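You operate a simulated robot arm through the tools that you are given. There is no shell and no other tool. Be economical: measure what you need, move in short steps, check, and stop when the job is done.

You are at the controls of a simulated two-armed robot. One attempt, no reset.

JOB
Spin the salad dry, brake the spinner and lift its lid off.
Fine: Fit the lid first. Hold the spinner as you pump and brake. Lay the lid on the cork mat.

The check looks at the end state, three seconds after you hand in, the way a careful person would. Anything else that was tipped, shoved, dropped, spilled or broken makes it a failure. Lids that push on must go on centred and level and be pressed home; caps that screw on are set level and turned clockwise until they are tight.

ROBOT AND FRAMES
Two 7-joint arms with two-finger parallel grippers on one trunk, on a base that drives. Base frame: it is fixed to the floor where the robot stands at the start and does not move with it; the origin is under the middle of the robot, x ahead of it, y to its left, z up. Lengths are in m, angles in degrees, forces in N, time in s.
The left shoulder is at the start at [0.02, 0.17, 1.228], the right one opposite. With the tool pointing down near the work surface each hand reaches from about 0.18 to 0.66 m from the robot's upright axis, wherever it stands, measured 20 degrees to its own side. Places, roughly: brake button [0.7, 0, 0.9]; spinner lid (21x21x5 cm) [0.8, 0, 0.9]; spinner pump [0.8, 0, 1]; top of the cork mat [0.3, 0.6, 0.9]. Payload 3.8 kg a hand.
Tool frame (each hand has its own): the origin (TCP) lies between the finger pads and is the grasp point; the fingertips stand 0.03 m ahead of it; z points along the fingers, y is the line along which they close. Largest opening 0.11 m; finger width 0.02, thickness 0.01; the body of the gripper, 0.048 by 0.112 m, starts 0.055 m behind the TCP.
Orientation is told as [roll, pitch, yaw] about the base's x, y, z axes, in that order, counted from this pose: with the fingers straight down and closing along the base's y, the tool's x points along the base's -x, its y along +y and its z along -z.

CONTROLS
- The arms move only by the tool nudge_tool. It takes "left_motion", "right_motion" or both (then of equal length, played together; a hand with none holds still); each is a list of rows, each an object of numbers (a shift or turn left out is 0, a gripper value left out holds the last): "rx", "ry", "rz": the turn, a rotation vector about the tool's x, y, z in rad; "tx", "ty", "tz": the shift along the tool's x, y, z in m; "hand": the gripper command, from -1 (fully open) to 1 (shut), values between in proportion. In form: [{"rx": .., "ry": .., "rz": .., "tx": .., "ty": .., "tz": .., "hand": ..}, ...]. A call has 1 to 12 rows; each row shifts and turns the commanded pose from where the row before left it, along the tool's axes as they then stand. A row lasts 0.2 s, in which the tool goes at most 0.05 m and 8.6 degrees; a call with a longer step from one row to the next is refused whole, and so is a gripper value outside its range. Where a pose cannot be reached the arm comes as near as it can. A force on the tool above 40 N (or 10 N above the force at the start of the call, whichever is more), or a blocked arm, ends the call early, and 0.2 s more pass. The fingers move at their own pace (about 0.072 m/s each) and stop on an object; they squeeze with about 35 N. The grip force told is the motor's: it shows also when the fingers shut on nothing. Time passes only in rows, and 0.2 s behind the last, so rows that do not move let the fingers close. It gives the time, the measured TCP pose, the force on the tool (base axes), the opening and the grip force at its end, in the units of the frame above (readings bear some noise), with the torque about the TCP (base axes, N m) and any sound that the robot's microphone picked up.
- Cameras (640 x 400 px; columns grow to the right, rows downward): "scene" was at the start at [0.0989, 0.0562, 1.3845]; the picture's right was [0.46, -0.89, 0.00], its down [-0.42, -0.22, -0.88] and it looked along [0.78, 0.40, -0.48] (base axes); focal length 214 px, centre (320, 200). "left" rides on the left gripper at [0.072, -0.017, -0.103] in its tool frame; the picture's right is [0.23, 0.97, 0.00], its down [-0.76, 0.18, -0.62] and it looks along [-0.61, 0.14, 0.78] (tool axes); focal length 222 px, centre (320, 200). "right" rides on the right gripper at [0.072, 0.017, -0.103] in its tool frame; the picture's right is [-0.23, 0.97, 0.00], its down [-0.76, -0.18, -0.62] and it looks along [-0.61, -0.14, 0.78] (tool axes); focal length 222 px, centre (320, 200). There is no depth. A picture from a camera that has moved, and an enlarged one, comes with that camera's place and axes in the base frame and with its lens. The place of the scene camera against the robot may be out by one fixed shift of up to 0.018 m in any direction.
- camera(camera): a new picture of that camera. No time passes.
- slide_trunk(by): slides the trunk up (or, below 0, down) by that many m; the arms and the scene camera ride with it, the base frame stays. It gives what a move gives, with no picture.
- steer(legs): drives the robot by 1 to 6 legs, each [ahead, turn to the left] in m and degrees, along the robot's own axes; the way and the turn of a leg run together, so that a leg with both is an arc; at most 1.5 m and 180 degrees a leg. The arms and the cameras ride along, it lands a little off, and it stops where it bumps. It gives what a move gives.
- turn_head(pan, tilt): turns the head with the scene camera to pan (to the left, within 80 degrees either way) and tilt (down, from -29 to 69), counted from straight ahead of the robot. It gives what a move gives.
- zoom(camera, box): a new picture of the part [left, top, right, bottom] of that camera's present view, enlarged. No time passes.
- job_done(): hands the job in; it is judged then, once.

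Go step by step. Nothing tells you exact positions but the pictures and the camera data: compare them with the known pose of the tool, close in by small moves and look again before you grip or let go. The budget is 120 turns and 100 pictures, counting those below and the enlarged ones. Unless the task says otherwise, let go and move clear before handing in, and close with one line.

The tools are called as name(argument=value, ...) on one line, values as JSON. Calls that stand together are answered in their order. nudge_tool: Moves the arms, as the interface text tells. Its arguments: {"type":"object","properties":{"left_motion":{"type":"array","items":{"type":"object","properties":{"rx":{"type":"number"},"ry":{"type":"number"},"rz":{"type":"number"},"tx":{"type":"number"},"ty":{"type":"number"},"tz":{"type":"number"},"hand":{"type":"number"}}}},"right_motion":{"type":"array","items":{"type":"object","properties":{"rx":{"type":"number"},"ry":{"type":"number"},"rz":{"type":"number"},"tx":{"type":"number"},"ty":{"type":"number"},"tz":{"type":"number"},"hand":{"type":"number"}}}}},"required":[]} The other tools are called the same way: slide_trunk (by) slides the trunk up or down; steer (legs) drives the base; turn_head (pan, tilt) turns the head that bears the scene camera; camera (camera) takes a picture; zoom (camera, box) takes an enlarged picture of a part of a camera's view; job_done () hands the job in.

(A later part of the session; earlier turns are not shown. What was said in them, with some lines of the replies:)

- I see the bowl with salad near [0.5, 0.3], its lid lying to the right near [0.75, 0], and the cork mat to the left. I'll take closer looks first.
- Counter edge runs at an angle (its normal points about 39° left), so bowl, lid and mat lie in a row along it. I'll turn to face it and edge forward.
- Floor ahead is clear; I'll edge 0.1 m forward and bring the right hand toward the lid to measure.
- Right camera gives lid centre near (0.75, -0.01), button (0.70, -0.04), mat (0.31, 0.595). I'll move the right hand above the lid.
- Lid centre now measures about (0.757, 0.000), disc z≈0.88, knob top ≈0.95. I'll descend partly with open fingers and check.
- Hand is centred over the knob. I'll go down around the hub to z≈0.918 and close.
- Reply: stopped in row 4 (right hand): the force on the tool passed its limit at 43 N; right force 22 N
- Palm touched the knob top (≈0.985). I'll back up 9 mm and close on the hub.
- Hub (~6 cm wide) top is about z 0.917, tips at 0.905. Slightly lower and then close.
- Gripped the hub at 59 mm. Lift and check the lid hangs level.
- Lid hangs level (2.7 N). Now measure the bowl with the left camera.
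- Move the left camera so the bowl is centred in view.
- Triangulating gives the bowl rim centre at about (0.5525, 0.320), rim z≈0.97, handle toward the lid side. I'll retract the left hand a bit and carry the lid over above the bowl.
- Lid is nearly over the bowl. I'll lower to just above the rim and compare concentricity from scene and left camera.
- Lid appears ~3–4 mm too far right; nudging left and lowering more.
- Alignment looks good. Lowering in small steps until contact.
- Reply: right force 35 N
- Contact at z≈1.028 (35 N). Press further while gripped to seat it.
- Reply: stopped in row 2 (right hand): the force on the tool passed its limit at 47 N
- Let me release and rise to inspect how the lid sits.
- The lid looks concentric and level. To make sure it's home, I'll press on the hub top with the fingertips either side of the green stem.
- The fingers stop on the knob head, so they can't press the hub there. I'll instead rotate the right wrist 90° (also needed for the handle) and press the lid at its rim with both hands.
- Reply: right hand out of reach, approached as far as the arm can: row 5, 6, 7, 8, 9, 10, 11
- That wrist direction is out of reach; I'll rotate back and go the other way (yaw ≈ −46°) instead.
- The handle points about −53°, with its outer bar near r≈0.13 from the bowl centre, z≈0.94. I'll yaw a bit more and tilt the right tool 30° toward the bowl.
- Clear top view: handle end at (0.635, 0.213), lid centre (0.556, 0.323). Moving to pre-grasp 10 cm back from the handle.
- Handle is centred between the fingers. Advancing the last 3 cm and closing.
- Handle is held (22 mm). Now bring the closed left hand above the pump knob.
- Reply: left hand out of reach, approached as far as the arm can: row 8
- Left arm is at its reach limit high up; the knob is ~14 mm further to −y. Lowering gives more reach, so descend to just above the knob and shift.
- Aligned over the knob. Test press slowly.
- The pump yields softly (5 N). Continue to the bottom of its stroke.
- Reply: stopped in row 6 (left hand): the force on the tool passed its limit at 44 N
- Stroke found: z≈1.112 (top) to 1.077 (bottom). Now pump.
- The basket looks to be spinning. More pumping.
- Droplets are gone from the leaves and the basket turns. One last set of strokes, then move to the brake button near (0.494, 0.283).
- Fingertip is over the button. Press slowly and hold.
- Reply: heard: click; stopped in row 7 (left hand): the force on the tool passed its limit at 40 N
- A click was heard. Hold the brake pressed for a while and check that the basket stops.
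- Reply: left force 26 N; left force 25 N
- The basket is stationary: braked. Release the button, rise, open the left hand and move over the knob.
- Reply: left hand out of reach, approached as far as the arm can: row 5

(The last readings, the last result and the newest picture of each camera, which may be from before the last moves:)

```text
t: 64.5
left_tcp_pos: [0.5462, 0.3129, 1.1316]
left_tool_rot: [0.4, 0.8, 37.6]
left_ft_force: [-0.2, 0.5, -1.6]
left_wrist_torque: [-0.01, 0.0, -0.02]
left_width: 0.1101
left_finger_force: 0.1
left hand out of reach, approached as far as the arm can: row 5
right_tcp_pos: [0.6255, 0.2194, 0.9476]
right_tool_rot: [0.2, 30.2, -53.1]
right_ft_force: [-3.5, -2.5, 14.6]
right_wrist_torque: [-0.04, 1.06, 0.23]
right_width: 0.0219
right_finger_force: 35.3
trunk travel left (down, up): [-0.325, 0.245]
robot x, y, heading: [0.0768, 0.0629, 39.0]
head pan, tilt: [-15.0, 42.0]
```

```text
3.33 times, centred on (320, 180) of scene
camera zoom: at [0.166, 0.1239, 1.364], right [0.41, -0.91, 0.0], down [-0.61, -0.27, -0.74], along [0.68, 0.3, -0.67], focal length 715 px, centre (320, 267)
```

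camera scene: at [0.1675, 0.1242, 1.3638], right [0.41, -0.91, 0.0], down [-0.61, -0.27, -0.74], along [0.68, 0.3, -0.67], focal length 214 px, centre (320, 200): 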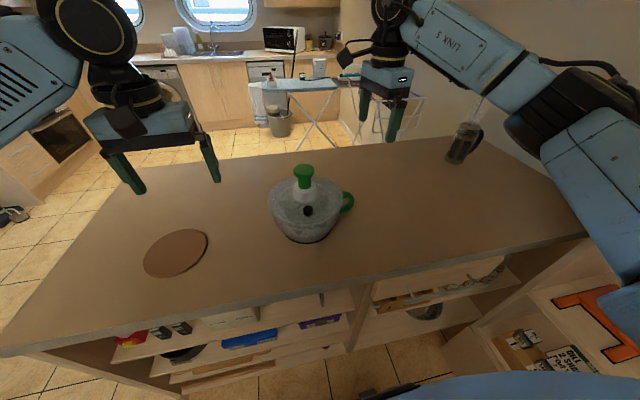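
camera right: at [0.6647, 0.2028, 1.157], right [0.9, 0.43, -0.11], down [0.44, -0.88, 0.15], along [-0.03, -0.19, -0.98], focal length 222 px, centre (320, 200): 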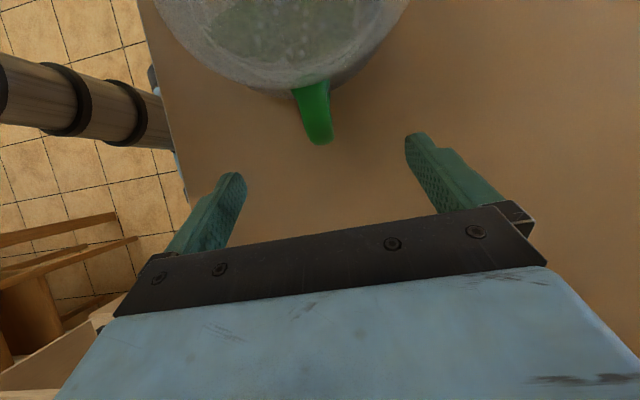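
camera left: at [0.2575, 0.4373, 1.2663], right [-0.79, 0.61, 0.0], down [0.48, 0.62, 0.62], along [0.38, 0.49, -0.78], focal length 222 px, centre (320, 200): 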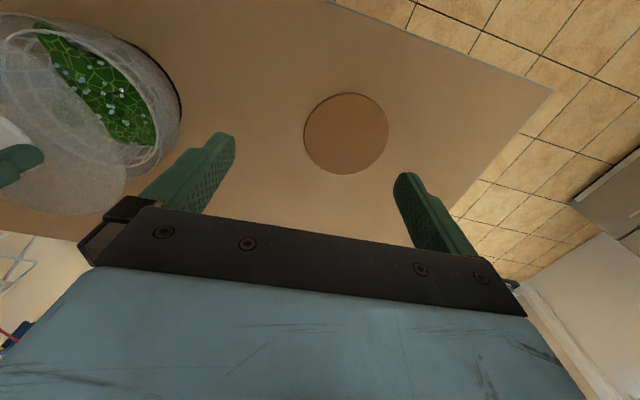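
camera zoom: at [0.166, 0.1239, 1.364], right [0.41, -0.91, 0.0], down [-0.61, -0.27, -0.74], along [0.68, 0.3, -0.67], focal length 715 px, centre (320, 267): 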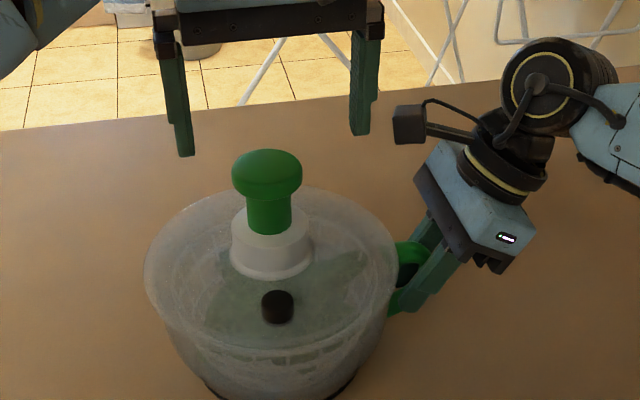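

Slight reach limit again; I'll partly narrow the opening, lower a little, correct, then descend around the knob.

nudge_tool(left_motion=[{"tz": 0.012, "rz": -0.024, "ry": -0.014}, {"tx": -0.0056, "hand": -0.55}, {}, {}])

zoom(camera="left", box=[160, 0, 480, 240])

zoom(camera="scene", box=[260, 120, 360, 220])

```text
t: 65.5
left_tcp_pos: [0.5554, 0.3182, 1.1205]
left_tool_rot: [0.1, -0.3, 39.4]
left_ft_force: [-0.2, 0.1, -0.1]
left_wrist_torque: [0.02, 0.0, -0.02]
left_width: 0.0852
left_finger_force: 0.1
left hand out of reach, approached as far as the arm can: row 2
right_tcp_pos: [0.6255, 0.2185, 0.9473]
right_tool_rot: [0.2, 30.0, -53.0]
right_ft_force: [-3.2, -1.2, 15.2]
right_wrist_torque: [0.02, 1.05, 0.17]
right_width: 0.022
right_finger_force: 34.6
trunk travel left (down, up): [-0.325, 0.245]
robot x, y, heading: [0.0754, 0.0625, 39.0]
head pan, tilt: [-15.0, 42.0]
```

```text
1.67 times, centred on (320, 120) of left
camera zoom: at [0.509, 0.2591, 1.2218], right [-0.79, 0.61, 0.0], down [0.47, 0.62, 0.63], along [0.38, 0.5, -0.78], focal length 370 px, centre (320, 333)
```

zoom: 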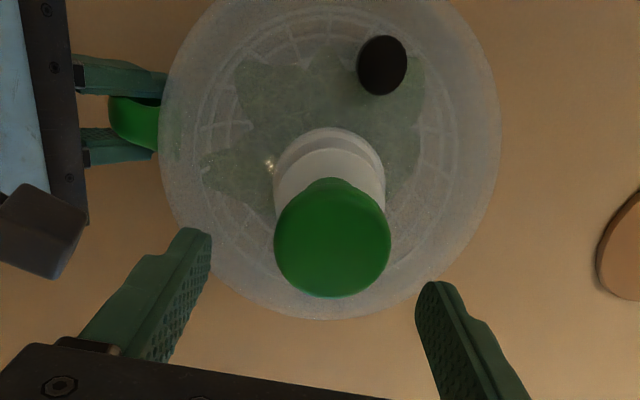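

```text
4.00 times, centred on (310, 170) of scene
camera zoom: at [0.166, 0.1238, 1.364], right [0.41, -0.91, 0.0], down [-0.61, -0.27, -0.74], along [0.68, 0.3, -0.67], focal length 858 px, centre (360, 320)
```

zoom: 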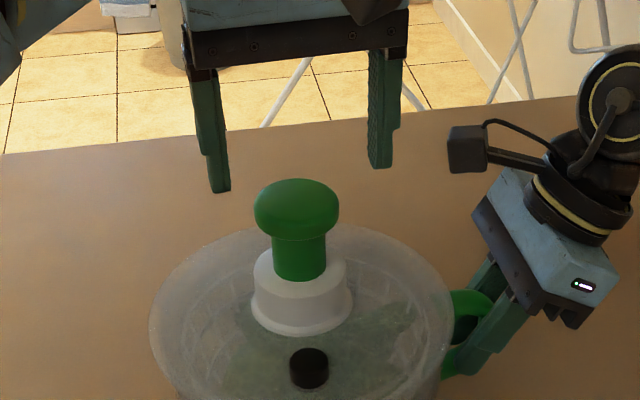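

Shift +5 mm along y, then descend to the hub level.

nudge_tool(left_motion=[{"ty": 0.005}, {"tz": 0.03}, {"tz": 0.03}, {"tz": 0.02}, {"tz": 0.005}, {}])

zoom(camera="left", box=[160, 0, 480, 240])

zoom(camera="scene", box=[260, 130, 360, 230])

```text
t: 66.9
left_tcp_pos: [0.5547, 0.3279, 1.0386]
left_tool_rot: [-0.2, -0.7, 40.1]
left_ft_force: [-0.7, 0.7, 0.8]
left_wrist_torque: [0.01, 0.02, -0.02]
left_width: 0.0854
left_finger_force: 0.1
right_tcp_pos: [0.624, 0.2196, 0.9472]
right_tool_rot: [0.2, 30.1, -53.0]
right_ft_force: [-1.4, -2.0, 16.7]
right_wrist_torque: [0.11, 0.93, 0.16]
right_width: 0.0218
right_finger_force: 34.4
trunk travel left (down, up): [-0.325, 0.245]
robot x, y, heading: [0.0802, 0.0637, 39.1]
head pan, tilt: [-15.0, 42.0]
```

```text
1.67 times, centred on (320, 120) of left
camera zoom: at [0.5098, 0.2676, 1.1392], right [-0.8, 0.6, -0.01], down [0.46, 0.62, 0.63], along [0.38, 0.5, -0.77], focal length 370 px, centre (320, 333)
```

zoom: 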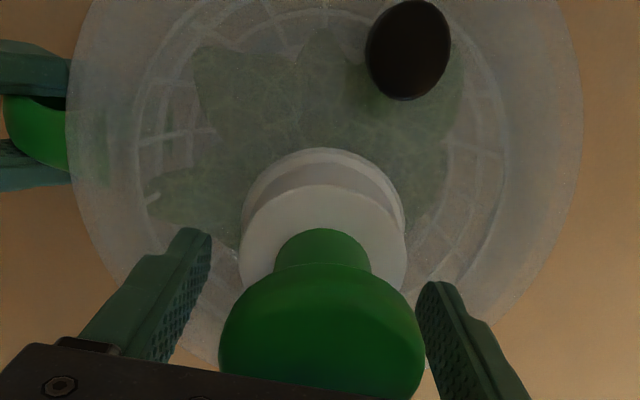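

```text
4.00 times, centred on (310, 180) of scene
camera zoom: at [0.1661, 0.1238, 1.364], right [0.41, -0.91, 0.0], down [-0.61, -0.27, -0.74], along [0.68, 0.3, -0.67], focal length 858 px, centre (360, 280)
```

zoom: 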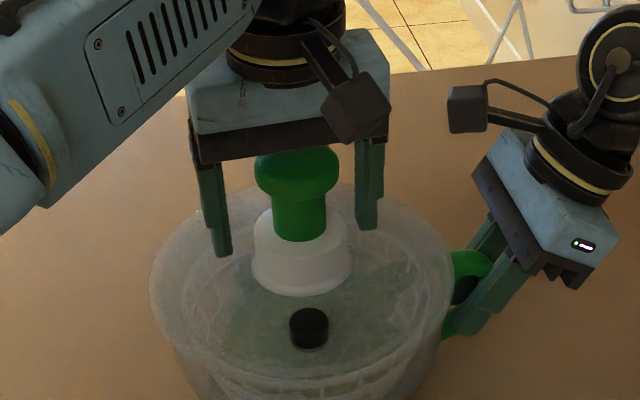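

Centred; back 4 mm and close on knob/hub.

nudge_tool(left_motion=[{"tx": 0.004, "tz": 0.003}, {"hand": 0}, {"hand": 1}, {}, {}, {}])

zoom(camera="scene", box=[260, 130, 360, 230])

```text
t: 68.3
left_tcp_pos: [0.5528, 0.3248, 1.0352]
left_tool_rot: [-0.3, -0.8, 39.9]
left_ft_force: [3.9, -6.9, 1.5]
left_wrist_torque: [-0.02, 0.11, 0.08]
left_width: 0.0581
left_finger_force: 34.6
right_tcp_pos: [0.6251, 0.219, 0.9465]
right_tool_rot: [0.3, 30.0, -53.0]
right_ft_force: [-1.1, 2.5, 17.3]
right_wrist_torque: [-0.66, 0.26, -0.01]
right_width: 0.022
right_finger_force: 34.8
trunk travel left (down, up): [-0.325, 0.245]
robot x, y, heading: [0.0751, 0.063, 39.2]
head pan, tilt: [-15.0, 42.0]
```

```text
4.00 times, centred on (310, 180) of scene
camera zoom: at [0.1663, 0.1235, 1.364], right [0.41, -0.91, 0.0], down [-0.61, -0.27, -0.74], along [0.68, 0.3, -0.67], focal length 858 px, centre (360, 280)
```

zoom: 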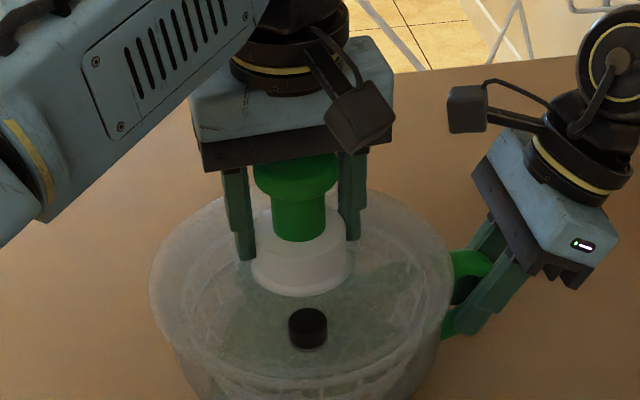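

Gripped at 58 mm. Lift gently.

nudge_tool(left_motion=[{"tz": -0.004}, {"tz": -0.005}, {"tz": -0.006}, {"tz": -0.006}, {}])

zoom(camera="scene", box=[250, 120, 370, 240])

```text
t: 69.5
left_tcp_pos: [0.5529, 0.3244, 1.0566]
left_tool_rot: [-0.2, -0.6, 40.0]
left_ft_force: [0.1, -0.6, -1.9]
left_wrist_torque: [0.03, -0.05, 0.03]
left_width: 0.058
left_finger_force: 35.1
right_tcp_pos: [0.6253, 0.2195, 0.9474]
right_tool_rot: [0.2, 30.1, -53.1]
right_ft_force: [-1.8, -0.8, 18.0]
right_wrist_torque: [0.32, 0.95, 0.08]
right_width: 0.0217
right_finger_force: 35.1
trunk travel left (down, up): [-0.325, 0.245]
robot x, y, heading: [0.0789, 0.0595, 39.0]
head pan, tilt: [-15.0, 42.0]
```

```text
3.33 times, centred on (310, 180) of scene
camera zoom: at [0.1661, 0.1238, 1.3639], right [0.41, -0.91, 0.0], down [-0.61, -0.27, -0.74], along [0.68, 0.3, -0.67], focal length 715 px, centre (353, 267)
```

zoom: 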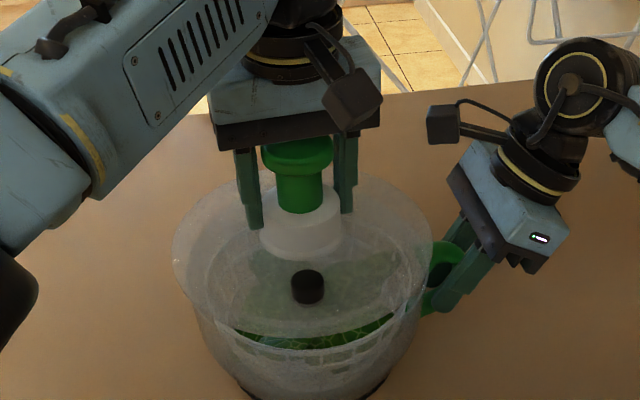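

Lid came off cleanly. Lift higher and carry it over the cork mat.

nudge_tool(left_motion=[{"tz": -0.02}, {"tz": -0.02}, {"ty": 0.0453, "tx": 0.0007}, {"ty": 0.0453, "tx": 0.0007}, {"ty": 0.0453, "tx": 0.0007}, {"ty": 0.0453, "tx": 0.0007}, {"ty": 0.0453, "tx": 0.0007}, {"ty": 0.0453, "tx": 0.0007}, {"ty": 0.0453, "tx": 0.0007}, {"ty": 0.0453, "tx": 0.0007}, {}])

turn_head(pan=10, tilt=45)

camera(camera="scene")

camera(camera="left")

```text
t: 71.9
left_tcp_pos: [0.3136, 0.5989, 1.0943]
left_tool_rot: [-0.2, -0.8, 40.1]
left_ft_force: [0.3, -0.6, -1.7]
left_wrist_torque: [0.04, 0.0, -0.01]
left_width: 0.0585
left_finger_force: 34.8
right_tcp_pos: [0.6255, 0.2191, 0.947]
right_tool_rot: [0.2, 30.0, -53.0]
right_ft_force: [0.7, -1.8, 14.9]
right_wrist_torque: [0.11, 0.65, 0.16]
right_width: 0.0217
right_finger_force: 35.6
trunk travel left (down, up): [-0.325, 0.245]
robot x, y, heading: [0.0796, 0.0636, 39.1]
head pan, tilt: [-15.0, 42.0]
```

```text
t: 72.8
left_tcp_pos: [0.3134, 0.5992, 1.0937]
left_tool_rot: [-0.1, -0.8, 40.2]
left_ft_force: [-0.9, 0.4, -2.0]
left_wrist_torque: [0.02, -0.02, 0.01]
left_width: 0.0583
left_finger_force: 35.1
right_tcp_pos: [0.6257, 0.2195, 0.9471]
right_tool_rot: [0.2, 30.1, -53.0]
right_ft_force: [-0.4, -3.7, 15.6]
right_wrist_torque: [0.11, 0.6, 0.16]
right_width: 0.0215
right_finger_force: 35.1
trunk travel left (down, up): [-0.325, 0.245]
robot x, y, heading: [0.0787, 0.0646, 38.9]
head pan, tilt: [10.0, 45.0]
```

```text
25 pictures are left
camera scene: at [0.1434, 0.1511, 1.3596], right [0.75, -0.66, 0.0], down [-0.46, -0.53, -0.71], along [0.47, 0.53, -0.71], focal length 214 px, centre (320, 200)
```

scene: 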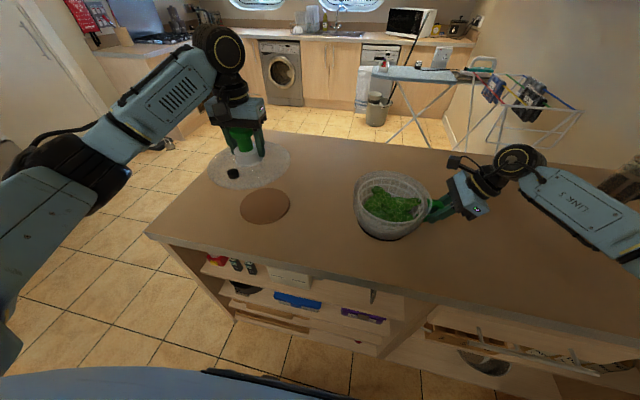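

```text
24 pictures are left
camera left: at [0.2688, 0.5383, 1.196], right [-0.8, 0.6, -0.01], down [0.46, 0.62, 0.63], along [0.38, 0.5, -0.77], focal length 222 px, centre (320, 200)
```

left: 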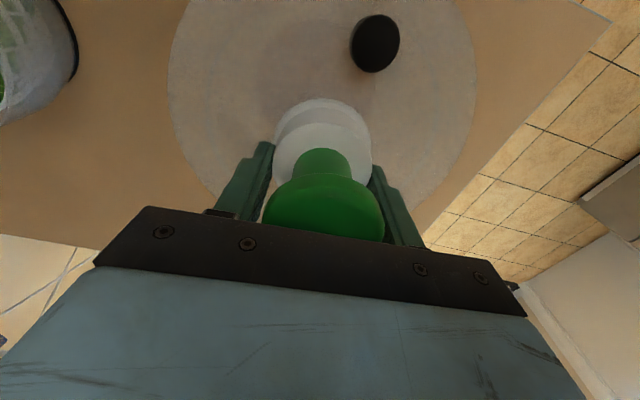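

The lid is above the mat, aligned with my mat estimate (0.315, 0.598). Lower to just above and look.

nudge_tool(left_motion=[{"tz": 0.04}, {"tz": 0.04}, {"tz": 0.03}, {"tz": 0.012}, {}])

zoom(camera="scene", box=[200, 130, 330, 240])

```text
t: 74.0
left_tcp_pos: [0.3157, 0.5988, 0.9732]
left_tool_rot: [-0.3, -0.8, 40.1]
left_ft_force: [0.6, 0.0, -2.6]
left_wrist_torque: [0.05, -0.02, 0.01]
left_width: 0.0582
left_finger_force: 35.2
right_tcp_pos: [0.6254, 0.2198, 0.9468]
right_tool_rot: [0.2, 30.0, -53.0]
right_ft_force: [0.4, -3.3, 13.9]
right_wrist_torque: [0.07, 0.55, 0.13]
right_width: 0.0217
right_finger_force: 34.7
trunk travel left (down, up): [-0.325, 0.245]
robot x, y, heading: [0.0776, 0.0674, 39.0]
head pan, tilt: [10.0, 45.0]
```

```text
3.64 times, centred on (265, 185) of scene
camera zoom: at [0.1434, 0.1512, 1.3596], right [0.75, -0.66, 0.0], down [-0.46, -0.53, -0.71], along [0.46, 0.53, -0.71], focal length 780 px, centre (520, 254)
```

zoom: 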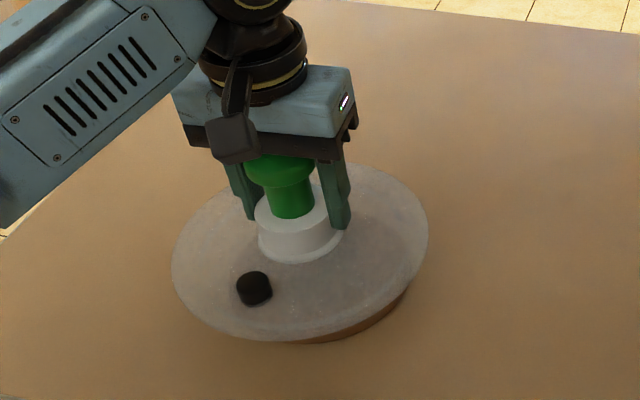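

Mat peeks out slightly at the right; shift 8 mm right and lower further.

nudge_tool(left_motion=[{"ty": -0.008, "tx": -0.001}, {"tz": 0.01}, {"tz": 0.005}, {}])

zoom(camera="scene", box=[200, 130, 330, 240])

```text
t: 75.0
left_tcp_pos: [0.3225, 0.5935, 0.9586]
left_tool_rot: [-0.2, -0.8, 40.1]
left_ft_force: [-0.5, 0.6, -3.0]
left_wrist_torque: [0.02, 0.0, 0.01]
left_width: 0.0579
left_finger_force: 35.1
right_tcp_pos: [0.6258, 0.2191, 0.9472]
right_tool_rot: [0.3, 30.1, -53.1]
right_ft_force: [0.2, -2.9, 13.6]
right_wrist_torque: [-0.01, 0.55, 0.19]
right_width: 0.0219
right_finger_force: 35.2
trunk travel left (down, up): [-0.325, 0.245]
robot x, y, heading: [0.0772, 0.0618, 38.8]
head pan, tilt: [10.0, 45.0]
```

```text
3.64 times, centred on (265, 185) of scene
camera zoom: at [0.1435, 0.1512, 1.3596], right [0.75, -0.66, 0.0], down [-0.46, -0.53, -0.71], along [0.46, 0.53, -0.71], focal length 780 px, centre (520, 254)
```

zoom: 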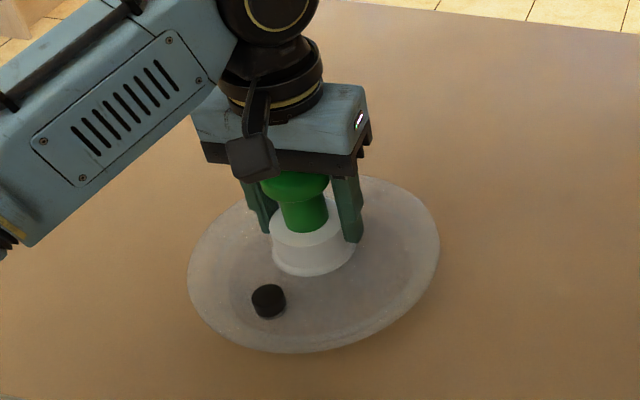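

Centred over the mat. Lower to contact in small steps.

nudge_tool(left_motion=[{"tz": 0.005}, {"tz": 0.003}, {"tz": 0.003}, {"tz": 0.002}, {}])

```text
t: 76.2
left_tcp_pos: [0.3214, 0.5938, 0.9471]
left_tool_rot: [-0.3, -1.0, 40.1]
left_ft_force: [-1.0, -0.8, 19.3]
left_wrist_torque: [-0.14, 0.77, 0.1]
left_width: 0.0582
left_finger_force: 35.1
right_tcp_pos: [0.6265, 0.2183, 0.9471]
right_tool_rot: [0.2, 30.1, -52.9]
right_ft_force: [1.9, 3.1, 7.6]
right_wrist_torque: [0.13, 0.2, -0.22]
right_width: 0.0222
right_finger_force: 35.4
trunk travel left (down, up): [-0.325, 0.245]
robot x, y, heading: [0.0818, 0.0608, 39.0]
head pan, tilt: [10.0, 45.0]
```

Lid rests on the mat. Ease off, open the left hand and rise clear.

nudge_tool(left_motion=[{"tz": -0.001}, {"hand": -1}, {}, {}, {"tz": -0.03}, {"tz": -0.04}, {"tz": -0.045}, {"tz": -0.045}, {"tx": 0.02}, {}])

nudge_tool(right_motion=[{"hand": -0.2}, {"hand": -1}, {}, {}, {"tz": -0.02}, {"tz": -0.04}, {"tz": -0.045}, {"tz": -0.045}, {}])

camera(camera="scene")

zoom(camera="scene", box=[200, 130, 330, 240])

zoom(camera="scene", box=[340, 150, 450, 250])

```text
t: 78.4
left_tcp_pos: [0.3051, 0.5805, 1.1048]
left_tool_rot: [-0.2, -0.7, 40.1]
left_ft_force: [0.3, 0.0, 0.0]
left_wrist_torque: [-0.02, -0.03, 0.02]
left_width: 0.1101
left_finger_force: 0.2
right_tcp_pos: [0.6249, 0.2204, 0.947]
right_tool_rot: [0.2, 30.1, -53.0]
right_ft_force: [-0.1, -1.5, 10.7]
right_wrist_torque: [0.01, 0.43, 0.15]
right_width: 0.0219
right_finger_force: 35.4
trunk travel left (down, up): [-0.325, 0.245]
robot x, y, heading: [0.0757, 0.0644, 39.1]
head pan, tilt: [10.0, 45.0]
```

```text
t: 80.4
left_tcp_pos: [0.307, 0.5802, 1.1044]
left_tool_rot: [-0.2, -0.7, 40.1]
left_ft_force: [0.2, -0.3, -0.4]
left_wrist_torque: [0.04, -0.02, 0.0]
left_width: 0.1098
left_finger_force: 0.0
right_tcp_pos: [0.6706, 0.16, 1.0765]
right_tool_rot: [0.1, 30.0, -53.2]
right_ft_force: [-0.5, 0.3, -0.2]
right_wrist_torque: [0.03, -0.01, 0.02]
right_width: 0.1099
right_finger_force: 0.0
trunk travel left (down, up): [-0.325, 0.245]
robot x, y, heading: [0.0809, 0.0632, 39.2]
head pan, tilt: [10.0, 45.0]
```

```text
21 pictures are left
camera scene: at [0.1446, 0.1519, 1.3594], right [0.75, -0.66, 0.0], down [-0.46, -0.53, -0.71], along [0.46, 0.53, -0.71], focal length 214 px, centre (320, 200)
```

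scene: 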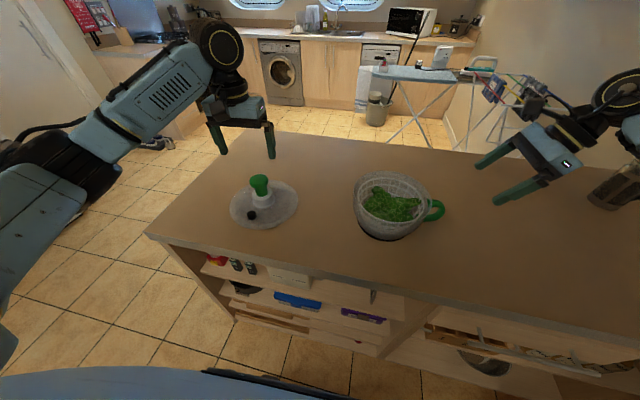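

```text
3.64 times, centred on (265, 185) of scene
camera zoom: at [0.1446, 0.1519, 1.3594], right [0.75, -0.66, 0.0], down [-0.46, -0.53, -0.71], along [0.46, 0.53, -0.71], focal length 780 px, centre (520, 254)
```

zoom: 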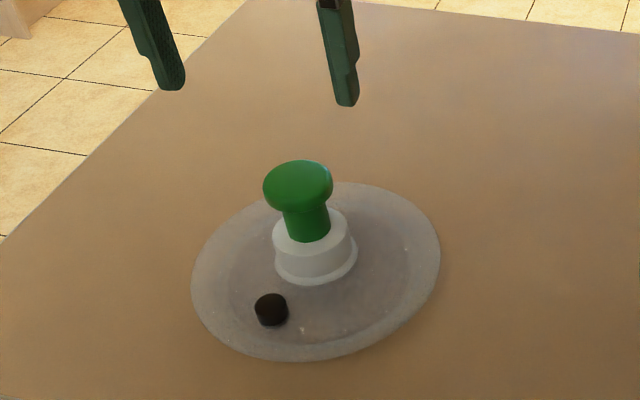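

```text
4.00 times, centred on (395, 200) of scene
camera zoom: at [0.1446, 0.1519, 1.3594], right [0.75, -0.66, 0.0], down [-0.46, -0.53, -0.71], along [0.46, 0.53, -0.71], focal length 858 px, centre (20, 200)
```

zoom: 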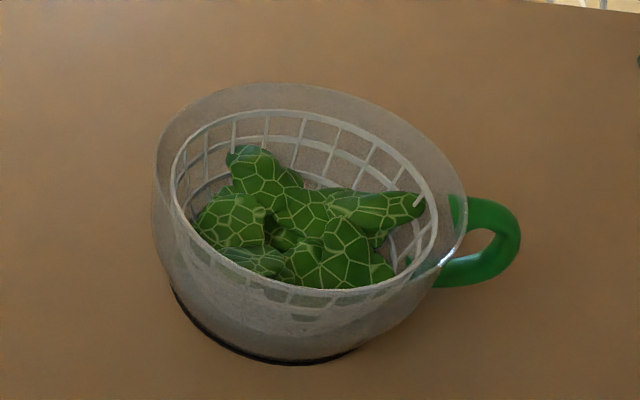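

The leaves carry no more drops, the basket is still, the lid lies level on the cork mat, and both hands are clear. I'm handing in.

job_done()

```text
The job is handed in.
```

The lid was fitted, the salad spun dry and braked with the handle held, and the lid now lies level on the cork mat with both hands clear.
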